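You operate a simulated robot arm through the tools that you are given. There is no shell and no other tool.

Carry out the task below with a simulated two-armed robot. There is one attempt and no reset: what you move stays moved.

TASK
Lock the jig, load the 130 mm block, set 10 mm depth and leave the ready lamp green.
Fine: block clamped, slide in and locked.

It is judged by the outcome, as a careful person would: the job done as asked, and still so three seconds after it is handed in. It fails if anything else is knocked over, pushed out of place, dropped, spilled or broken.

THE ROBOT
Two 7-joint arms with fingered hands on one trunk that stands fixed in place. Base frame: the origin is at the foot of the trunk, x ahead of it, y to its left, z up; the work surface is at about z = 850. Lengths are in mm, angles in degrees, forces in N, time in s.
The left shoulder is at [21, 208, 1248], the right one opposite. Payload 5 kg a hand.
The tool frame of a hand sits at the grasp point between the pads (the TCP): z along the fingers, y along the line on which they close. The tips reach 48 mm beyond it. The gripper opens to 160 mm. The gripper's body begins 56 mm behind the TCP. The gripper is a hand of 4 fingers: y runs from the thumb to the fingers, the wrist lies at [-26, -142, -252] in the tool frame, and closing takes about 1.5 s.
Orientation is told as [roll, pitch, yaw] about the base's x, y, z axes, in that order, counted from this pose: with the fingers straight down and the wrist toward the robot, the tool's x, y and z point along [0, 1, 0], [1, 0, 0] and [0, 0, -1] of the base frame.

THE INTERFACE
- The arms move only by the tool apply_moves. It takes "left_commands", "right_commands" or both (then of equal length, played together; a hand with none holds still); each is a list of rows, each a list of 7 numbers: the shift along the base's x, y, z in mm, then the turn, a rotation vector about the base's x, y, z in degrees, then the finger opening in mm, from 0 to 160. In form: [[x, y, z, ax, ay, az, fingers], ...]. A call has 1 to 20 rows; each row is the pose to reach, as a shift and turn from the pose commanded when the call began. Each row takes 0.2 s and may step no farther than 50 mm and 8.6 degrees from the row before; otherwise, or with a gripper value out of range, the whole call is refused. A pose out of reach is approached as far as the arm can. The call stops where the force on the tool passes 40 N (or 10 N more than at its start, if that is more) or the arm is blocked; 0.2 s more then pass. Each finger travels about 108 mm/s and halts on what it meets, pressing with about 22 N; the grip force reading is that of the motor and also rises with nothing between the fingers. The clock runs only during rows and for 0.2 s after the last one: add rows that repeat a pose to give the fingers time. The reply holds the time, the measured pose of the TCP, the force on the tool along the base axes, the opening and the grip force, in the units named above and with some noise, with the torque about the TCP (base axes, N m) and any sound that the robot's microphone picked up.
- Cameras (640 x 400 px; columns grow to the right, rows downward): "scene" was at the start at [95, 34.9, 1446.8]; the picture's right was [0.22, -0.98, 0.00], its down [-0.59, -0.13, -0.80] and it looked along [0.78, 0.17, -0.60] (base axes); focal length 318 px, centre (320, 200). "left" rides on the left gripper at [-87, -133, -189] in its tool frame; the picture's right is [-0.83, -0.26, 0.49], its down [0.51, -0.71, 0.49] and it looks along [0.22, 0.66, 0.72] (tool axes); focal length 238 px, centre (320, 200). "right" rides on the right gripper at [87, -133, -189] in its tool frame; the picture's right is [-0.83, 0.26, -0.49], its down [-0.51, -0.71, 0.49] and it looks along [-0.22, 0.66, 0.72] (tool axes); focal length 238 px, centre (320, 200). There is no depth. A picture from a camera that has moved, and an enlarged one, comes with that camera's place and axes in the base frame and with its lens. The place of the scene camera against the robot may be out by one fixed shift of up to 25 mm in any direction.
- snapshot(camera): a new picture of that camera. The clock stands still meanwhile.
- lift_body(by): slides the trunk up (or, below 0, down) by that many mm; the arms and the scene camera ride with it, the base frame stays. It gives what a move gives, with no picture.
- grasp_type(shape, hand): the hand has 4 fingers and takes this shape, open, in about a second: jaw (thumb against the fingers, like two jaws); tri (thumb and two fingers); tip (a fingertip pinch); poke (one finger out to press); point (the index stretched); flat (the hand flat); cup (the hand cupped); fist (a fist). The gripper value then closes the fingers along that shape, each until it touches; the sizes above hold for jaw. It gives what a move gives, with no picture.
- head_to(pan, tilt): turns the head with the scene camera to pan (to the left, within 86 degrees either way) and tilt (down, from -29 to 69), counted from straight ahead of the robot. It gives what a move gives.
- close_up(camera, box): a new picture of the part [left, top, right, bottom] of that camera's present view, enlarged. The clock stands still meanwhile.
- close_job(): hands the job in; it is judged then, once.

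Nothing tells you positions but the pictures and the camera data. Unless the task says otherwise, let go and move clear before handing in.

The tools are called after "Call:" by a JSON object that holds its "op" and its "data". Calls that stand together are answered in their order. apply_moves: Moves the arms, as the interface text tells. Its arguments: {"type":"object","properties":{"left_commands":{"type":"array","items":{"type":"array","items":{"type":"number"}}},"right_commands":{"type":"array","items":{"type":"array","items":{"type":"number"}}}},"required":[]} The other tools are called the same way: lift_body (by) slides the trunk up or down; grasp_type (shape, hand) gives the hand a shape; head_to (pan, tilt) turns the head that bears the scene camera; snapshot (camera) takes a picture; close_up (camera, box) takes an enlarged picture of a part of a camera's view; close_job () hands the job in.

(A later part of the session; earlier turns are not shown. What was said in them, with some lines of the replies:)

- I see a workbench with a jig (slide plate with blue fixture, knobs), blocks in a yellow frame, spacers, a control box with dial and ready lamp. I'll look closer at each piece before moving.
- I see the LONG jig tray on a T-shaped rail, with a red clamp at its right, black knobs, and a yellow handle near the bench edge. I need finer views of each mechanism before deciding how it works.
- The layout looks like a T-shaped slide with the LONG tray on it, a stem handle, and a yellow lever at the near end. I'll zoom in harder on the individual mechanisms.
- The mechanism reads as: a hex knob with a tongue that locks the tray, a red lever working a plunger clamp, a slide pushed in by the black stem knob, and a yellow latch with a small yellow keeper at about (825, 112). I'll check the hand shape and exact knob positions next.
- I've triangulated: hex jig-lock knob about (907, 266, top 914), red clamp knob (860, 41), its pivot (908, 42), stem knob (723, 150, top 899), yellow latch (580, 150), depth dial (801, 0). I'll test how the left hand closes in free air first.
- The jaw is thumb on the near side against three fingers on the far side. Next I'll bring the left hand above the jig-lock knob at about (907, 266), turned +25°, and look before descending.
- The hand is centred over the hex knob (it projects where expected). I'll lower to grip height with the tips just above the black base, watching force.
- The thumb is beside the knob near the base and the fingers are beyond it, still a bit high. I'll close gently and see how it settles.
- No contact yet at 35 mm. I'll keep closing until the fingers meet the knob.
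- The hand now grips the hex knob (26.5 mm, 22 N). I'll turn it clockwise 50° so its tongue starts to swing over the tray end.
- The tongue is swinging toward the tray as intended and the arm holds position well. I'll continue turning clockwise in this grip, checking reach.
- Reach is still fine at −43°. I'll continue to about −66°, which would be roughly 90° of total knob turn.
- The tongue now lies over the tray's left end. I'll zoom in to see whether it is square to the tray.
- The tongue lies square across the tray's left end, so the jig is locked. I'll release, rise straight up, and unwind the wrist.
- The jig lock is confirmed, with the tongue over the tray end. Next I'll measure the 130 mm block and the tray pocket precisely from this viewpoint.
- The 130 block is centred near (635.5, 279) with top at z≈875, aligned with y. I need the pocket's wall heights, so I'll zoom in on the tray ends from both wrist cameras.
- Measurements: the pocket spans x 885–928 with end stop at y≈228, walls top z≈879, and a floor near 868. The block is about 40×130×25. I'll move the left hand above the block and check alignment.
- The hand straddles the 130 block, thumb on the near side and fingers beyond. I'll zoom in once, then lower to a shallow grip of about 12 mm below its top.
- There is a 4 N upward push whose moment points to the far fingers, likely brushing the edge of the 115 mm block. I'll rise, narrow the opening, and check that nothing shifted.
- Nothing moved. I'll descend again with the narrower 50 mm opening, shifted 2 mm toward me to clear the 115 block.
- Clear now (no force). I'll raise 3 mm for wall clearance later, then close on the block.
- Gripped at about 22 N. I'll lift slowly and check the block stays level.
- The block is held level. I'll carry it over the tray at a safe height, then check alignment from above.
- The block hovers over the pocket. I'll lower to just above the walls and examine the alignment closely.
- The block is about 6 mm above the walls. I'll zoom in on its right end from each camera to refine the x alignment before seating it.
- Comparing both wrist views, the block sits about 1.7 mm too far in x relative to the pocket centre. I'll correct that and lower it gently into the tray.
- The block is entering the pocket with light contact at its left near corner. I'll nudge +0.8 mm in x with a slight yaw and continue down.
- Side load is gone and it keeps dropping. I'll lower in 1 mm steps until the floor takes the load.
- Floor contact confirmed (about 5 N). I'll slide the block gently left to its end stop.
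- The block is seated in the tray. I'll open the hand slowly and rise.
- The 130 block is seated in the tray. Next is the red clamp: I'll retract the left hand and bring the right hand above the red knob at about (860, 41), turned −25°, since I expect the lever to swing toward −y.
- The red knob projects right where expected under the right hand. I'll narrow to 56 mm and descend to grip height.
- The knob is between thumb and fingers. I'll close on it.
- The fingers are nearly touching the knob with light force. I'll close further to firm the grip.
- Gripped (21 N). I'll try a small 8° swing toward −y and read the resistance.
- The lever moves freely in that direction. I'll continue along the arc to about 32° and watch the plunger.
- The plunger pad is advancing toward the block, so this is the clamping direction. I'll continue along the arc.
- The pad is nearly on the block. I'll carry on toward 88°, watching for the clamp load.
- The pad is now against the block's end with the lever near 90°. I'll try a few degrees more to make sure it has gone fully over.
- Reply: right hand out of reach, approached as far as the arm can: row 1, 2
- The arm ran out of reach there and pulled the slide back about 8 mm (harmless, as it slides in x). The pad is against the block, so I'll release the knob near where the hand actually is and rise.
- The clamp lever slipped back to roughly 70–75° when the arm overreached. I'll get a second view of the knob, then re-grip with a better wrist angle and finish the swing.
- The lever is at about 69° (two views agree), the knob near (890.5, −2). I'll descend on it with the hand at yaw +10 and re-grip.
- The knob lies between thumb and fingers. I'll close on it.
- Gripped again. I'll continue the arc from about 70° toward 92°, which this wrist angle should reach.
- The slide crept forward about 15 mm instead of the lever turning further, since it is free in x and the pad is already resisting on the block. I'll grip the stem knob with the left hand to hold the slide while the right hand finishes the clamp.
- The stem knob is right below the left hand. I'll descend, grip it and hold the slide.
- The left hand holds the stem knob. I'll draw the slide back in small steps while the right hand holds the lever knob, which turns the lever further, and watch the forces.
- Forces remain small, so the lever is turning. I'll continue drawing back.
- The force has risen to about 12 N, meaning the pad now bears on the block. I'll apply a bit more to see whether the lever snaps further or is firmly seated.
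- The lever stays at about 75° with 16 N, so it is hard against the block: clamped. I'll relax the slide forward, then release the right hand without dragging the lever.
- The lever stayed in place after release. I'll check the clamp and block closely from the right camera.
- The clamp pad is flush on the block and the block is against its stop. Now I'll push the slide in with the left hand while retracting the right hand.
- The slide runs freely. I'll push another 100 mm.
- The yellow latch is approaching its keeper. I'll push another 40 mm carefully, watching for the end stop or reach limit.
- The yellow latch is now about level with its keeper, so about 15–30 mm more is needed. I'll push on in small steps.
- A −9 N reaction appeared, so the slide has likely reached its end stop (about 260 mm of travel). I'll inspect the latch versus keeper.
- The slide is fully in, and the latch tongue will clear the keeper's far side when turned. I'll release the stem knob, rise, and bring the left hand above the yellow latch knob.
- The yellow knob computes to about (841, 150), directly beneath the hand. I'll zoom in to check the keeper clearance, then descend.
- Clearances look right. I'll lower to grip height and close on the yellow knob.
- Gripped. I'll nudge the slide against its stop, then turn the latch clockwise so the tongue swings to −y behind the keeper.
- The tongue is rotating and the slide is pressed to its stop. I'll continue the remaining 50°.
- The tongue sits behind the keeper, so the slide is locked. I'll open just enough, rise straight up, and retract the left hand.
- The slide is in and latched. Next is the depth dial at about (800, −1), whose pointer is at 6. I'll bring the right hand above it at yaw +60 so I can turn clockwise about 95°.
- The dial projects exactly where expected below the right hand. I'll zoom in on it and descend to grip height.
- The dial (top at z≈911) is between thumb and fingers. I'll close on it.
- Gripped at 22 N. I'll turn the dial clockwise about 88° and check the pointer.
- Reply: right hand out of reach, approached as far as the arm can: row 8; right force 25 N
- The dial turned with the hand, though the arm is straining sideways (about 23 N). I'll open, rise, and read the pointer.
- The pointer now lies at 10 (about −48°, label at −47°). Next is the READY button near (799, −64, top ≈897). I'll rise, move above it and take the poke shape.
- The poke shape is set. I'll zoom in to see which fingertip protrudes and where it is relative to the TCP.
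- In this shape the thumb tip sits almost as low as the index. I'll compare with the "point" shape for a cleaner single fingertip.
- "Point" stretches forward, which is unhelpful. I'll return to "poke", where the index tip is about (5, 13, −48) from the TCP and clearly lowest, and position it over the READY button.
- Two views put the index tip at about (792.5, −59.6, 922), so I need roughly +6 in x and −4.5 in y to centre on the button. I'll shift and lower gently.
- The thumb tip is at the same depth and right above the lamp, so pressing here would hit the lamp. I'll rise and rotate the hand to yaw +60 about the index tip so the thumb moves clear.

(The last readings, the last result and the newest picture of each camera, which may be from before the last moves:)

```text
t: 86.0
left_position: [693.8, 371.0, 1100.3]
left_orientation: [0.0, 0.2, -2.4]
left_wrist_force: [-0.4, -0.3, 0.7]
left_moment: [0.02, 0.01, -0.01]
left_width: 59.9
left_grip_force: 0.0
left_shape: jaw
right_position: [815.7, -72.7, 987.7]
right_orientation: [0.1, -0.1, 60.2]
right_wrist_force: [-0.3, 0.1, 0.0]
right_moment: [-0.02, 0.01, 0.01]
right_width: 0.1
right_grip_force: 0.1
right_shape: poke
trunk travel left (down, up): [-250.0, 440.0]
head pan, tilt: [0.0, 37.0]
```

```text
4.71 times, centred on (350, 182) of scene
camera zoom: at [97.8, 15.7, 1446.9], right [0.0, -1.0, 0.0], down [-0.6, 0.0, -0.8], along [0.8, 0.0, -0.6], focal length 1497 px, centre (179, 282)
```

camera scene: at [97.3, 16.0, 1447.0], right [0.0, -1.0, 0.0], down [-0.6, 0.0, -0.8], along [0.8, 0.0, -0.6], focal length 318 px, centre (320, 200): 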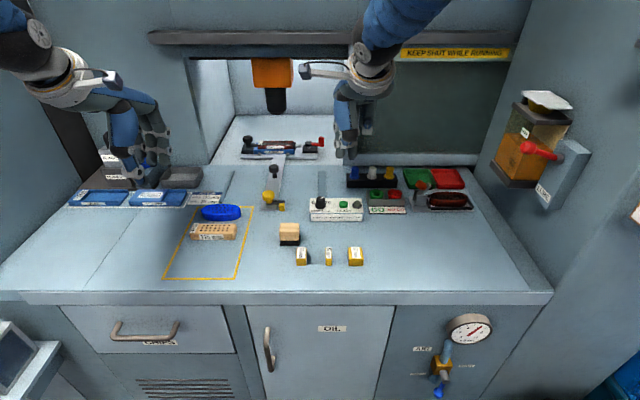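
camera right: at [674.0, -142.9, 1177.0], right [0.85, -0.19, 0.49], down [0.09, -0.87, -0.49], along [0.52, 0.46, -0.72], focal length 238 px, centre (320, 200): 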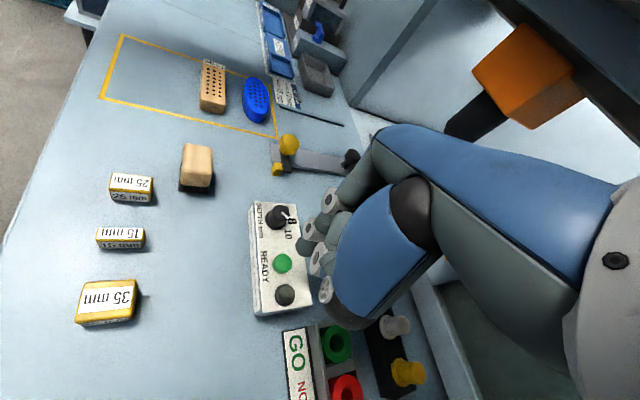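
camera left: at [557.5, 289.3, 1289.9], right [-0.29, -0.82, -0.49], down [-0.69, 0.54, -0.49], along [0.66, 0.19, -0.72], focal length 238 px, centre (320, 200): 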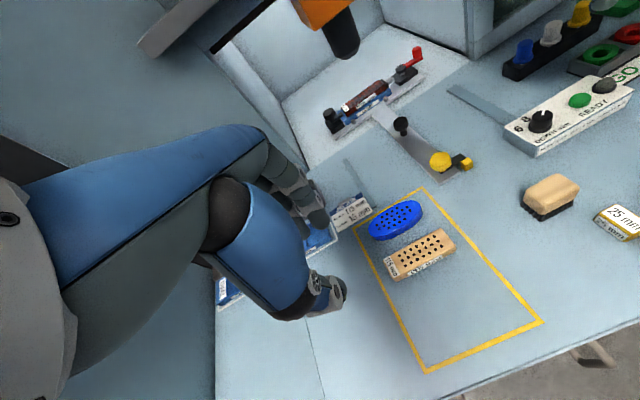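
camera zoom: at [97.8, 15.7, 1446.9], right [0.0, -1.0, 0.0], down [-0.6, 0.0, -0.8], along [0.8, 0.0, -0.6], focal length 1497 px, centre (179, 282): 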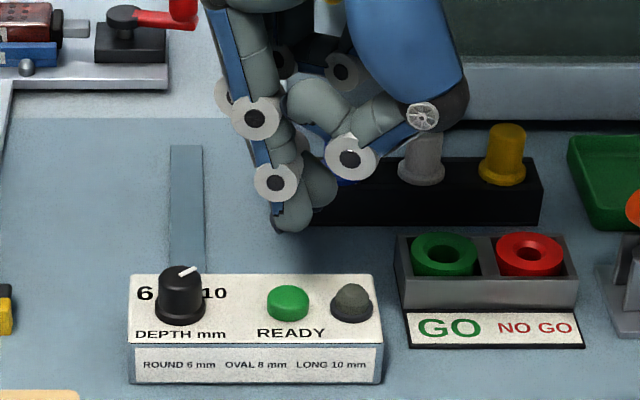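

The index tip is now lowest and centred over the button at about (800, −65), with the thumb clear of the lamp. I'll lower close to the button and check.

Call:
{"op": "apply_moves", "data": {"right_commands": [[0, 0, -15, 0, 0, 0, 0], [0, 0, -28, 0, 0, 0, 0], [0, 0, -36, 0, 0, 0, 0], [0, 0, -40, 0, 0, 0, 0]]}}

Call:
{"op": "close_up", "data": {"camera": "left", "box": [530, 60, 630, 140]}}

Call:
{"op": "close_up", "data": {"camera": "scene", "box": [310, 160, 390, 225]}}

Call:
{"op": "close_up", "data": {"camera": "right", "box": [220, 200, 380, 310]}}

```text
t: 87.0
left_position: [694.5, 370.6, 1099.1]
left_orientation: [0.0, -0.1, -2.4]
left_wrist_force: [-1.5, 0.3, -0.3]
left_moment: [-0.01, 0.02, 0.0]
left_width: 59.9
left_grip_force: 0.0
left_shape: jaw
right_position: [814.6, -71.3, 947.9]
right_orientation: [0.0, -0.1, 59.9]
right_wrist_force: [0.2, 0.2, 0.1]
right_moment: [-0.01, 0.04, 0.02]
right_width: 0.0
right_grip_force: 0.1
right_shape: poke
trunk travel left (down, up): [-250.0, 440.0]
head pan, tilt: [0.0, 37.0]
```

```text
5.00 times, centred on (580, 100) of left
camera zoom: at [557.7, 289.1, 1289.9], right [-0.29, -0.82, -0.49], down [-0.69, 0.54, -0.49], along [0.66, 0.19, -0.72], focal length 1192 px, centre (-980, 700)
```

zoom: 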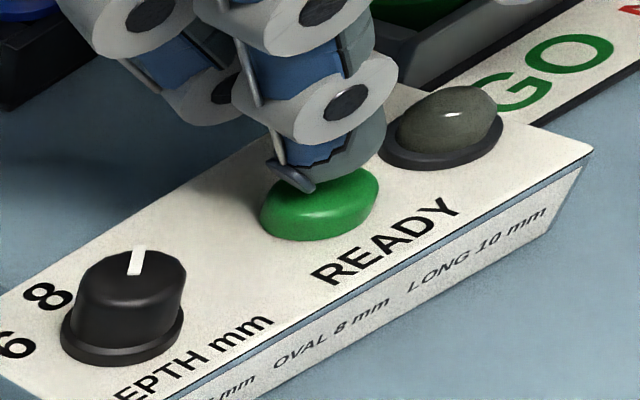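

```text
6.15 times, centred on (350, 192) of scene
camera zoom: at [97.3, 15.9, 1447.0], right [0.0, -1.0, 0.0], down [-0.6, 0.0, -0.8], along [0.8, 0.0, -0.6], focal length 1957 px, centre (135, 246)
```

zoom: 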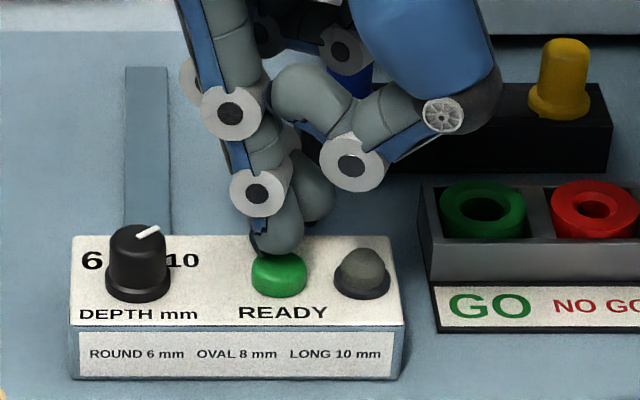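

```text
3.64 times, centred on (300, 255) of right
camera zoom: at [673.5, -141.9, 1137.2], right [0.85, -0.19, 0.49], down [0.08, -0.87, -0.49], along [0.52, 0.46, -0.72], focal length 867 px, centre (393, 0)
```

zoom: 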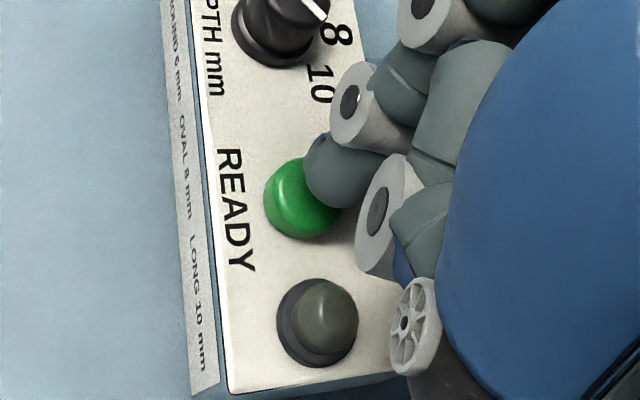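

The fingertip is right over the button with the lamp clear. I'll press down in small steps.

Call:
{"op": "apply_moves", "data": {"right_commands": [[0, 0, -3, 0, 0, 0, 0], [0, 0, -6, 0, 0, 0, 0], [0, 0, -8, 0, 0, 0, 0]]}}

Call:
{"op": "close_up", "data": {"camera": "left", "box": [530, 60, 630, 140]}}

Call:
{"op": "close_up", "data": {"camera": "scene", "box": [310, 160, 390, 225]}}

```text
t: 87.8
left_position: [694.0, 370.2, 1099.2]
left_orientation: [0.0, 0.0, -2.5]
left_wrist_force: [0.0, 0.5, 0.4]
left_moment: [-0.02, 0.04, 0.01]
left_width: 59.8
left_grip_force: 0.0
left_shape: jaw
right_position: [814.7, -71.7, 939.3]
right_orientation: [0.0, 0.0, 60.0]
right_wrist_force: [-0.2, 1.2, 1.0]
right_moment: [0.02, 0.01, 0.01]
right_width: 0.1
right_grip_force: 0.0
right_shape: poke
trunk travel left (down, up): [-250.0, 440.0]
head pan, tilt: [0.0, 37.0]
heard: click
```

```text
5.00 times, centred on (580, 100) of left
camera zoom: at [557.6, 289.1, 1289.9], right [-0.29, -0.82, -0.49], down [-0.69, 0.54, -0.49], along [0.66, 0.19, -0.72], focal length 1192 px, centre (-980, 700)
```

zoom: 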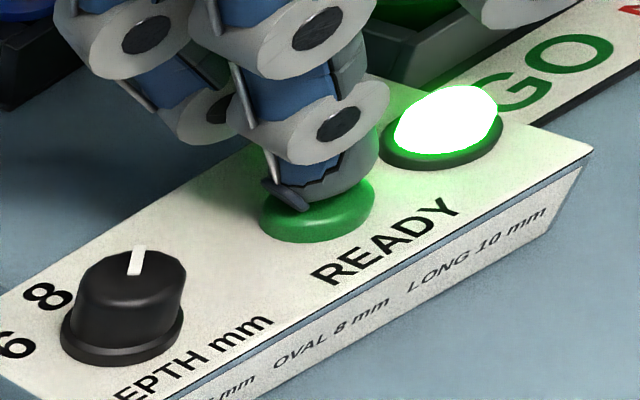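

```text
6.15 times, centred on (350, 192) of scene
camera zoom: at [97.3, 15.9, 1447.0], right [0.0, -1.0, 0.0], down [-0.6, 0.0, -0.8], along [0.8, 0.0, -0.6], focal length 1957 px, centre (135, 246)
```

zoom: 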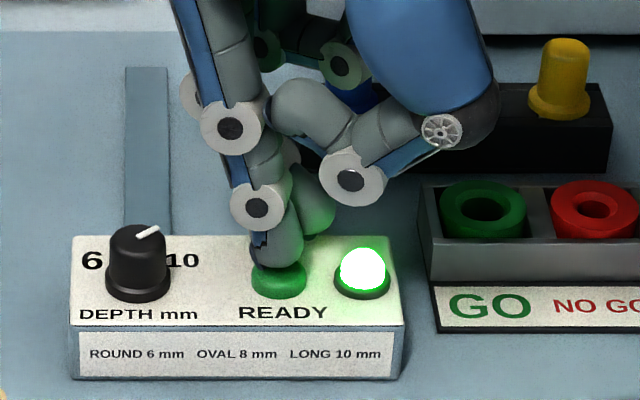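

A click was heard and the lamp lit green. I'll lift off straight up and check that it stays lit.

Call:
{"op": "apply_moves", "data": {"right_commands": [[0, 0, 8, 0, 0, 0, 0], [0, 0, 25, 0, 0, 0, 0], [0, 0, 60, 0, 0, 0, 0], [0, 0, 100, 0, 0, 0, 0], [-10, -25, 130, 0, 0, -8, 0], [-20, -50, 145, 0, 0, -16, 0], [-30, -75, 150, 0, 0, -24, 0], [-40, -95, 150, 0, 0, -32, 0], [-45, -110, 150, 0, 0, -40, 0]]}}

Call:
{"op": "snapshot", "data": {"camera": "scene"}}

Call:
{"op": "close_up", "data": {"camera": "scene", "box": [290, 170, 410, 240]}}

Call:
{"op": "close_up", "data": {"camera": "scene", "box": [220, 110, 350, 220]}}

Call:
{"op": "close_up", "data": {"camera": "left", "box": [310, 20, 490, 190]}}

Call:
{"op": "close_up", "data": {"camera": "left", "box": [490, 60, 640, 160]}}

```text
t: 89.8
left_position: [694.1, 371.7, 1099.4]
left_orientation: [0.0, 0.1, -2.4]
left_wrist_force: [0.1, 1.6, 0.5]
left_moment: [-0.03, -0.03, 0.03]
left_width: 60.0
left_grip_force: 0.0
left_shape: jaw
right_position: [769.4, -182.5, 1089.9]
right_orientation: [0.0, 0.0, 19.9]
right_wrist_force: [-0.5, 0.5, -0.1]
right_moment: [0.0, -0.09, -0.04]
right_width: 0.0
right_grip_force: 0.1
right_shape: poke
trunk travel left (down, up): [-250.0, 440.0]
head pan, tilt: [0.0, 37.0]
```

```text
taken
camera scene: at [96.7, 16.7, 1447.0], right [0.0, -1.0, 0.0], down [-0.6, 0.0, -0.8], along [0.8, 0.0, -0.6], focal length 318 px, centre (320, 200)
```

scene: 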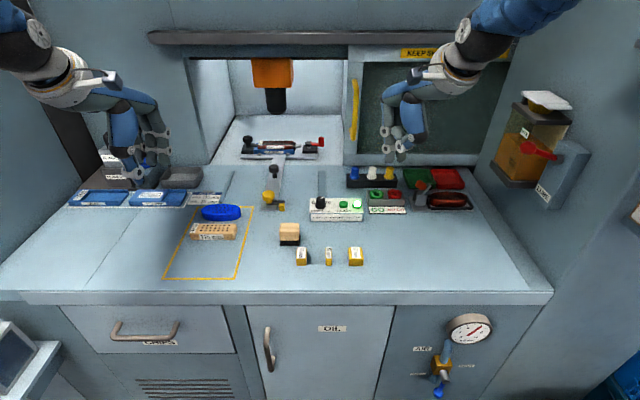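

```text
5.33 times, centred on (350, 205) of scene
camera zoom: at [96.7, 16.7, 1447.0], right [0.0, -1.0, 0.0], down [-0.6, 0.0, -0.8], along [0.8, 0.0, -0.6], focal length 1696 px, centre (160, 173)
```

zoom: 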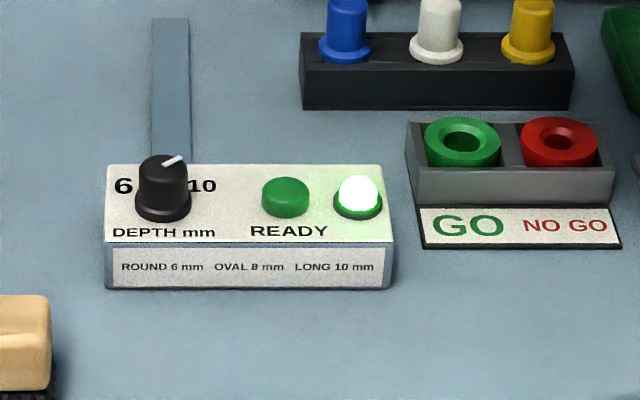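

```text
3.64 times, centred on (285, 165) of scene
camera zoom: at [96.7, 16.7, 1447.0], right [0.0, -1.0, 0.0], down [-0.6, 0.0, -0.8], along [0.8, 0.0, -0.6], focal length 1157 px, centre (447, 327)
```

zoom: 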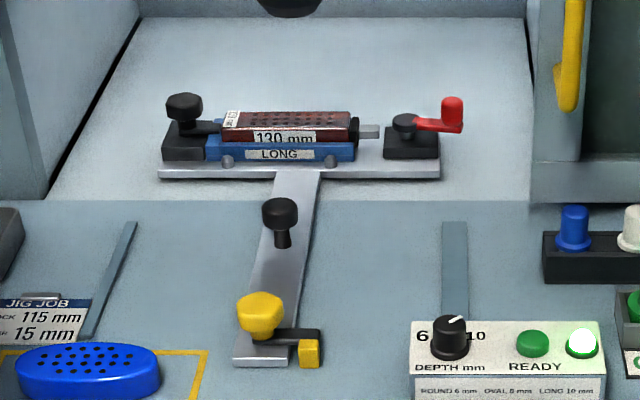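

```text
2.35 times, centred on (400, 105) of left
camera zoom: at [557.1, 290.0, 1289.9], right [-0.29, -0.82, -0.49], down [-0.69, 0.53, -0.49], along [0.66, 0.19, -0.72], focal length 561 px, centre (132, 424)
```

zoom: 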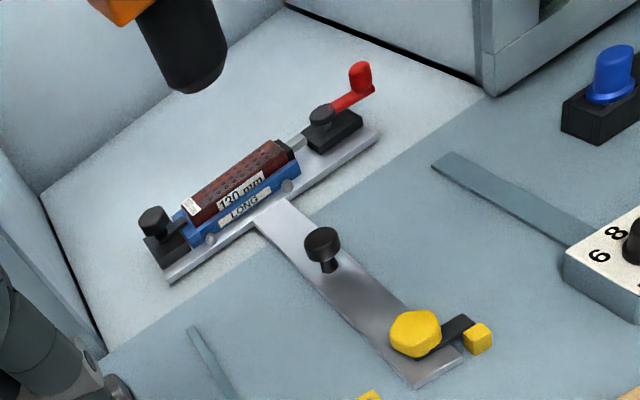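

```text
4.00 times, centred on (565, 110) of left
camera zoom: at [557.1, 290.0, 1289.9], right [-0.29, -0.82, -0.49], down [-0.69, 0.53, -0.49], along [0.66, 0.19, -0.72], focal length 953 px, centre (-660, 560)
```

zoom: 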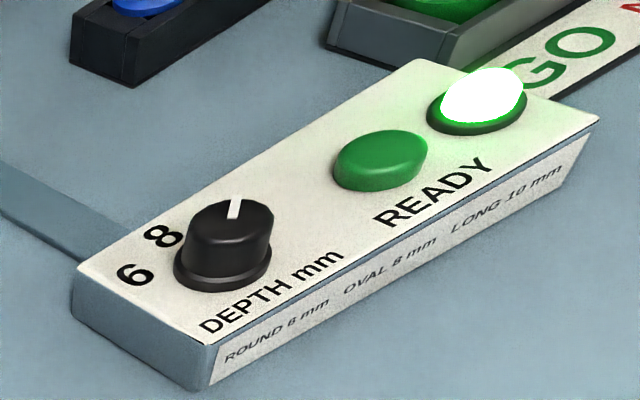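

Everything reads as intended: jig locked, 130 block clamped, slide in and latched, dial at 10, lamp green and both hands clear. I'll wait a few seconds to confirm it holds.

Call:
{"op": "apply_moves", "data": {"right_commands": [[0, 0, 0, 0, 0, 0, 0], [0, 0, 0, 0, 0, 0, 0], [0, 0, 0, 0, 0, 0, 0], [0, 0, 0, 0, 0, 0, 0], [0, 0, 0, 0, 0, 0, 0], [0, 0, 0, 0, 0, 0, 0], [0, 0, 0, 0, 0, 0, 0], [0, 0, 0, 0, 0, 0, 0], [0, 0, 0, 0, 0, 0, 0], [0, 0, 0, 0, 0, 0, 0], [0, 0, 0, 0, 0, 0, 0], [0, 0, 0, 0, 0, 0, 0], [0, 0, 0, 0, 0, 0, 0], [0, 0, 0, 0, 0, 0, 0], [0, 0, 0, 0, 0, 0, 0], [0, 0, 0, 0, 0, 0, 0]]}}

Call:
{"op": "close_up", "data": {"camera": "scene", "box": [160, 110, 480, 290]}}

Call:
{"op": "close_up", "data": {"camera": "left", "box": [370, 40, 450, 110]}}

```text
t: 93.2
left_position: [694.8, 370.9, 1100.0]
left_orientation: [-0.1, 0.0, -2.4]
left_wrist_force: [-0.2, 0.7, 0.6]
left_moment: [-0.01, -0.02, 0.02]
left_width: 59.5
left_grip_force: 0.0
left_shape: jaw
right_position: [770.1, -182.1, 1090.3]
right_orientation: [0.0, 0.0, 20.0]
right_wrist_force: [-0.7, -0.4, 0.0]
right_moment: [0.0, -0.02, -0.01]
right_width: 0.2
right_grip_force: 0.0
right_shape: poke
trunk travel left (down, up): [-250.0, 440.0]
head pan, tilt: [0.0, 37.0]
```

```text
2.00 times, centred on (320, 200) of scene
camera zoom: at [97.2, 15.9, 1447.0], right [0.0, -1.0, 0.0], down [-0.6, 0.0, -0.8], along [0.8, 0.0, -0.6], focal length 636 px, centre (320, 200)
```

zoom: 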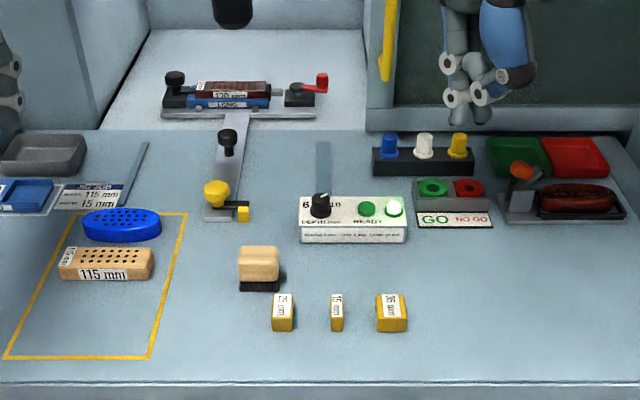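

```text
5.71 times, centred on (410, 75) of left
camera zoom: at [557.6, 289.1, 1289.9], right [-0.29, -0.82, -0.49], down [-0.69, 0.54, -0.49], along [0.66, 0.19, -0.72], focal length 1362 px, centre (-194, 914)
```

zoom: 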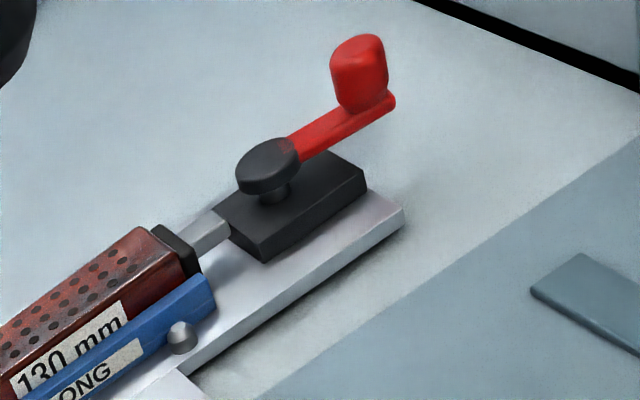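

The setup has held for over three seconds: lamp green, block clamped in the locked jig, slide in and latched, depth at 10. Other items look undisturbed and both hands are clear, so I'm handing in.

Call:
{"op": "close_job", "data": {}}

```text
The job is handed in.
```

The job is handed in, with the ready lamp green and still lit more than three seconds after I lifted off the button.

- **Jig:** locked. The hex knob is turned about 90° so its tongue sits over the end of the LONG tray.
- **Block:** the 130 mm block is in the tray against its stop, with the clamp pad tight against its right end. The red lever stopped at roughly 75–80°. It would not turn further even with about 16 N on it, so I took that as fully clamped for this block.
- **Slide:** pushed in to its end stop, with the yellow latch turned behind its keeper.
- **Depth:** the dial pointer reads 10, within a few degrees of the mark by the cameras.
- **Ready:** I pressed the button once and heard a click, and the lamp came on green.

While picking up the block, the left hand briefly brushed the 115 mm block with about 4 N. It did not appear to move. Everything else on the bench looks undisturbed, and both hands are clear.
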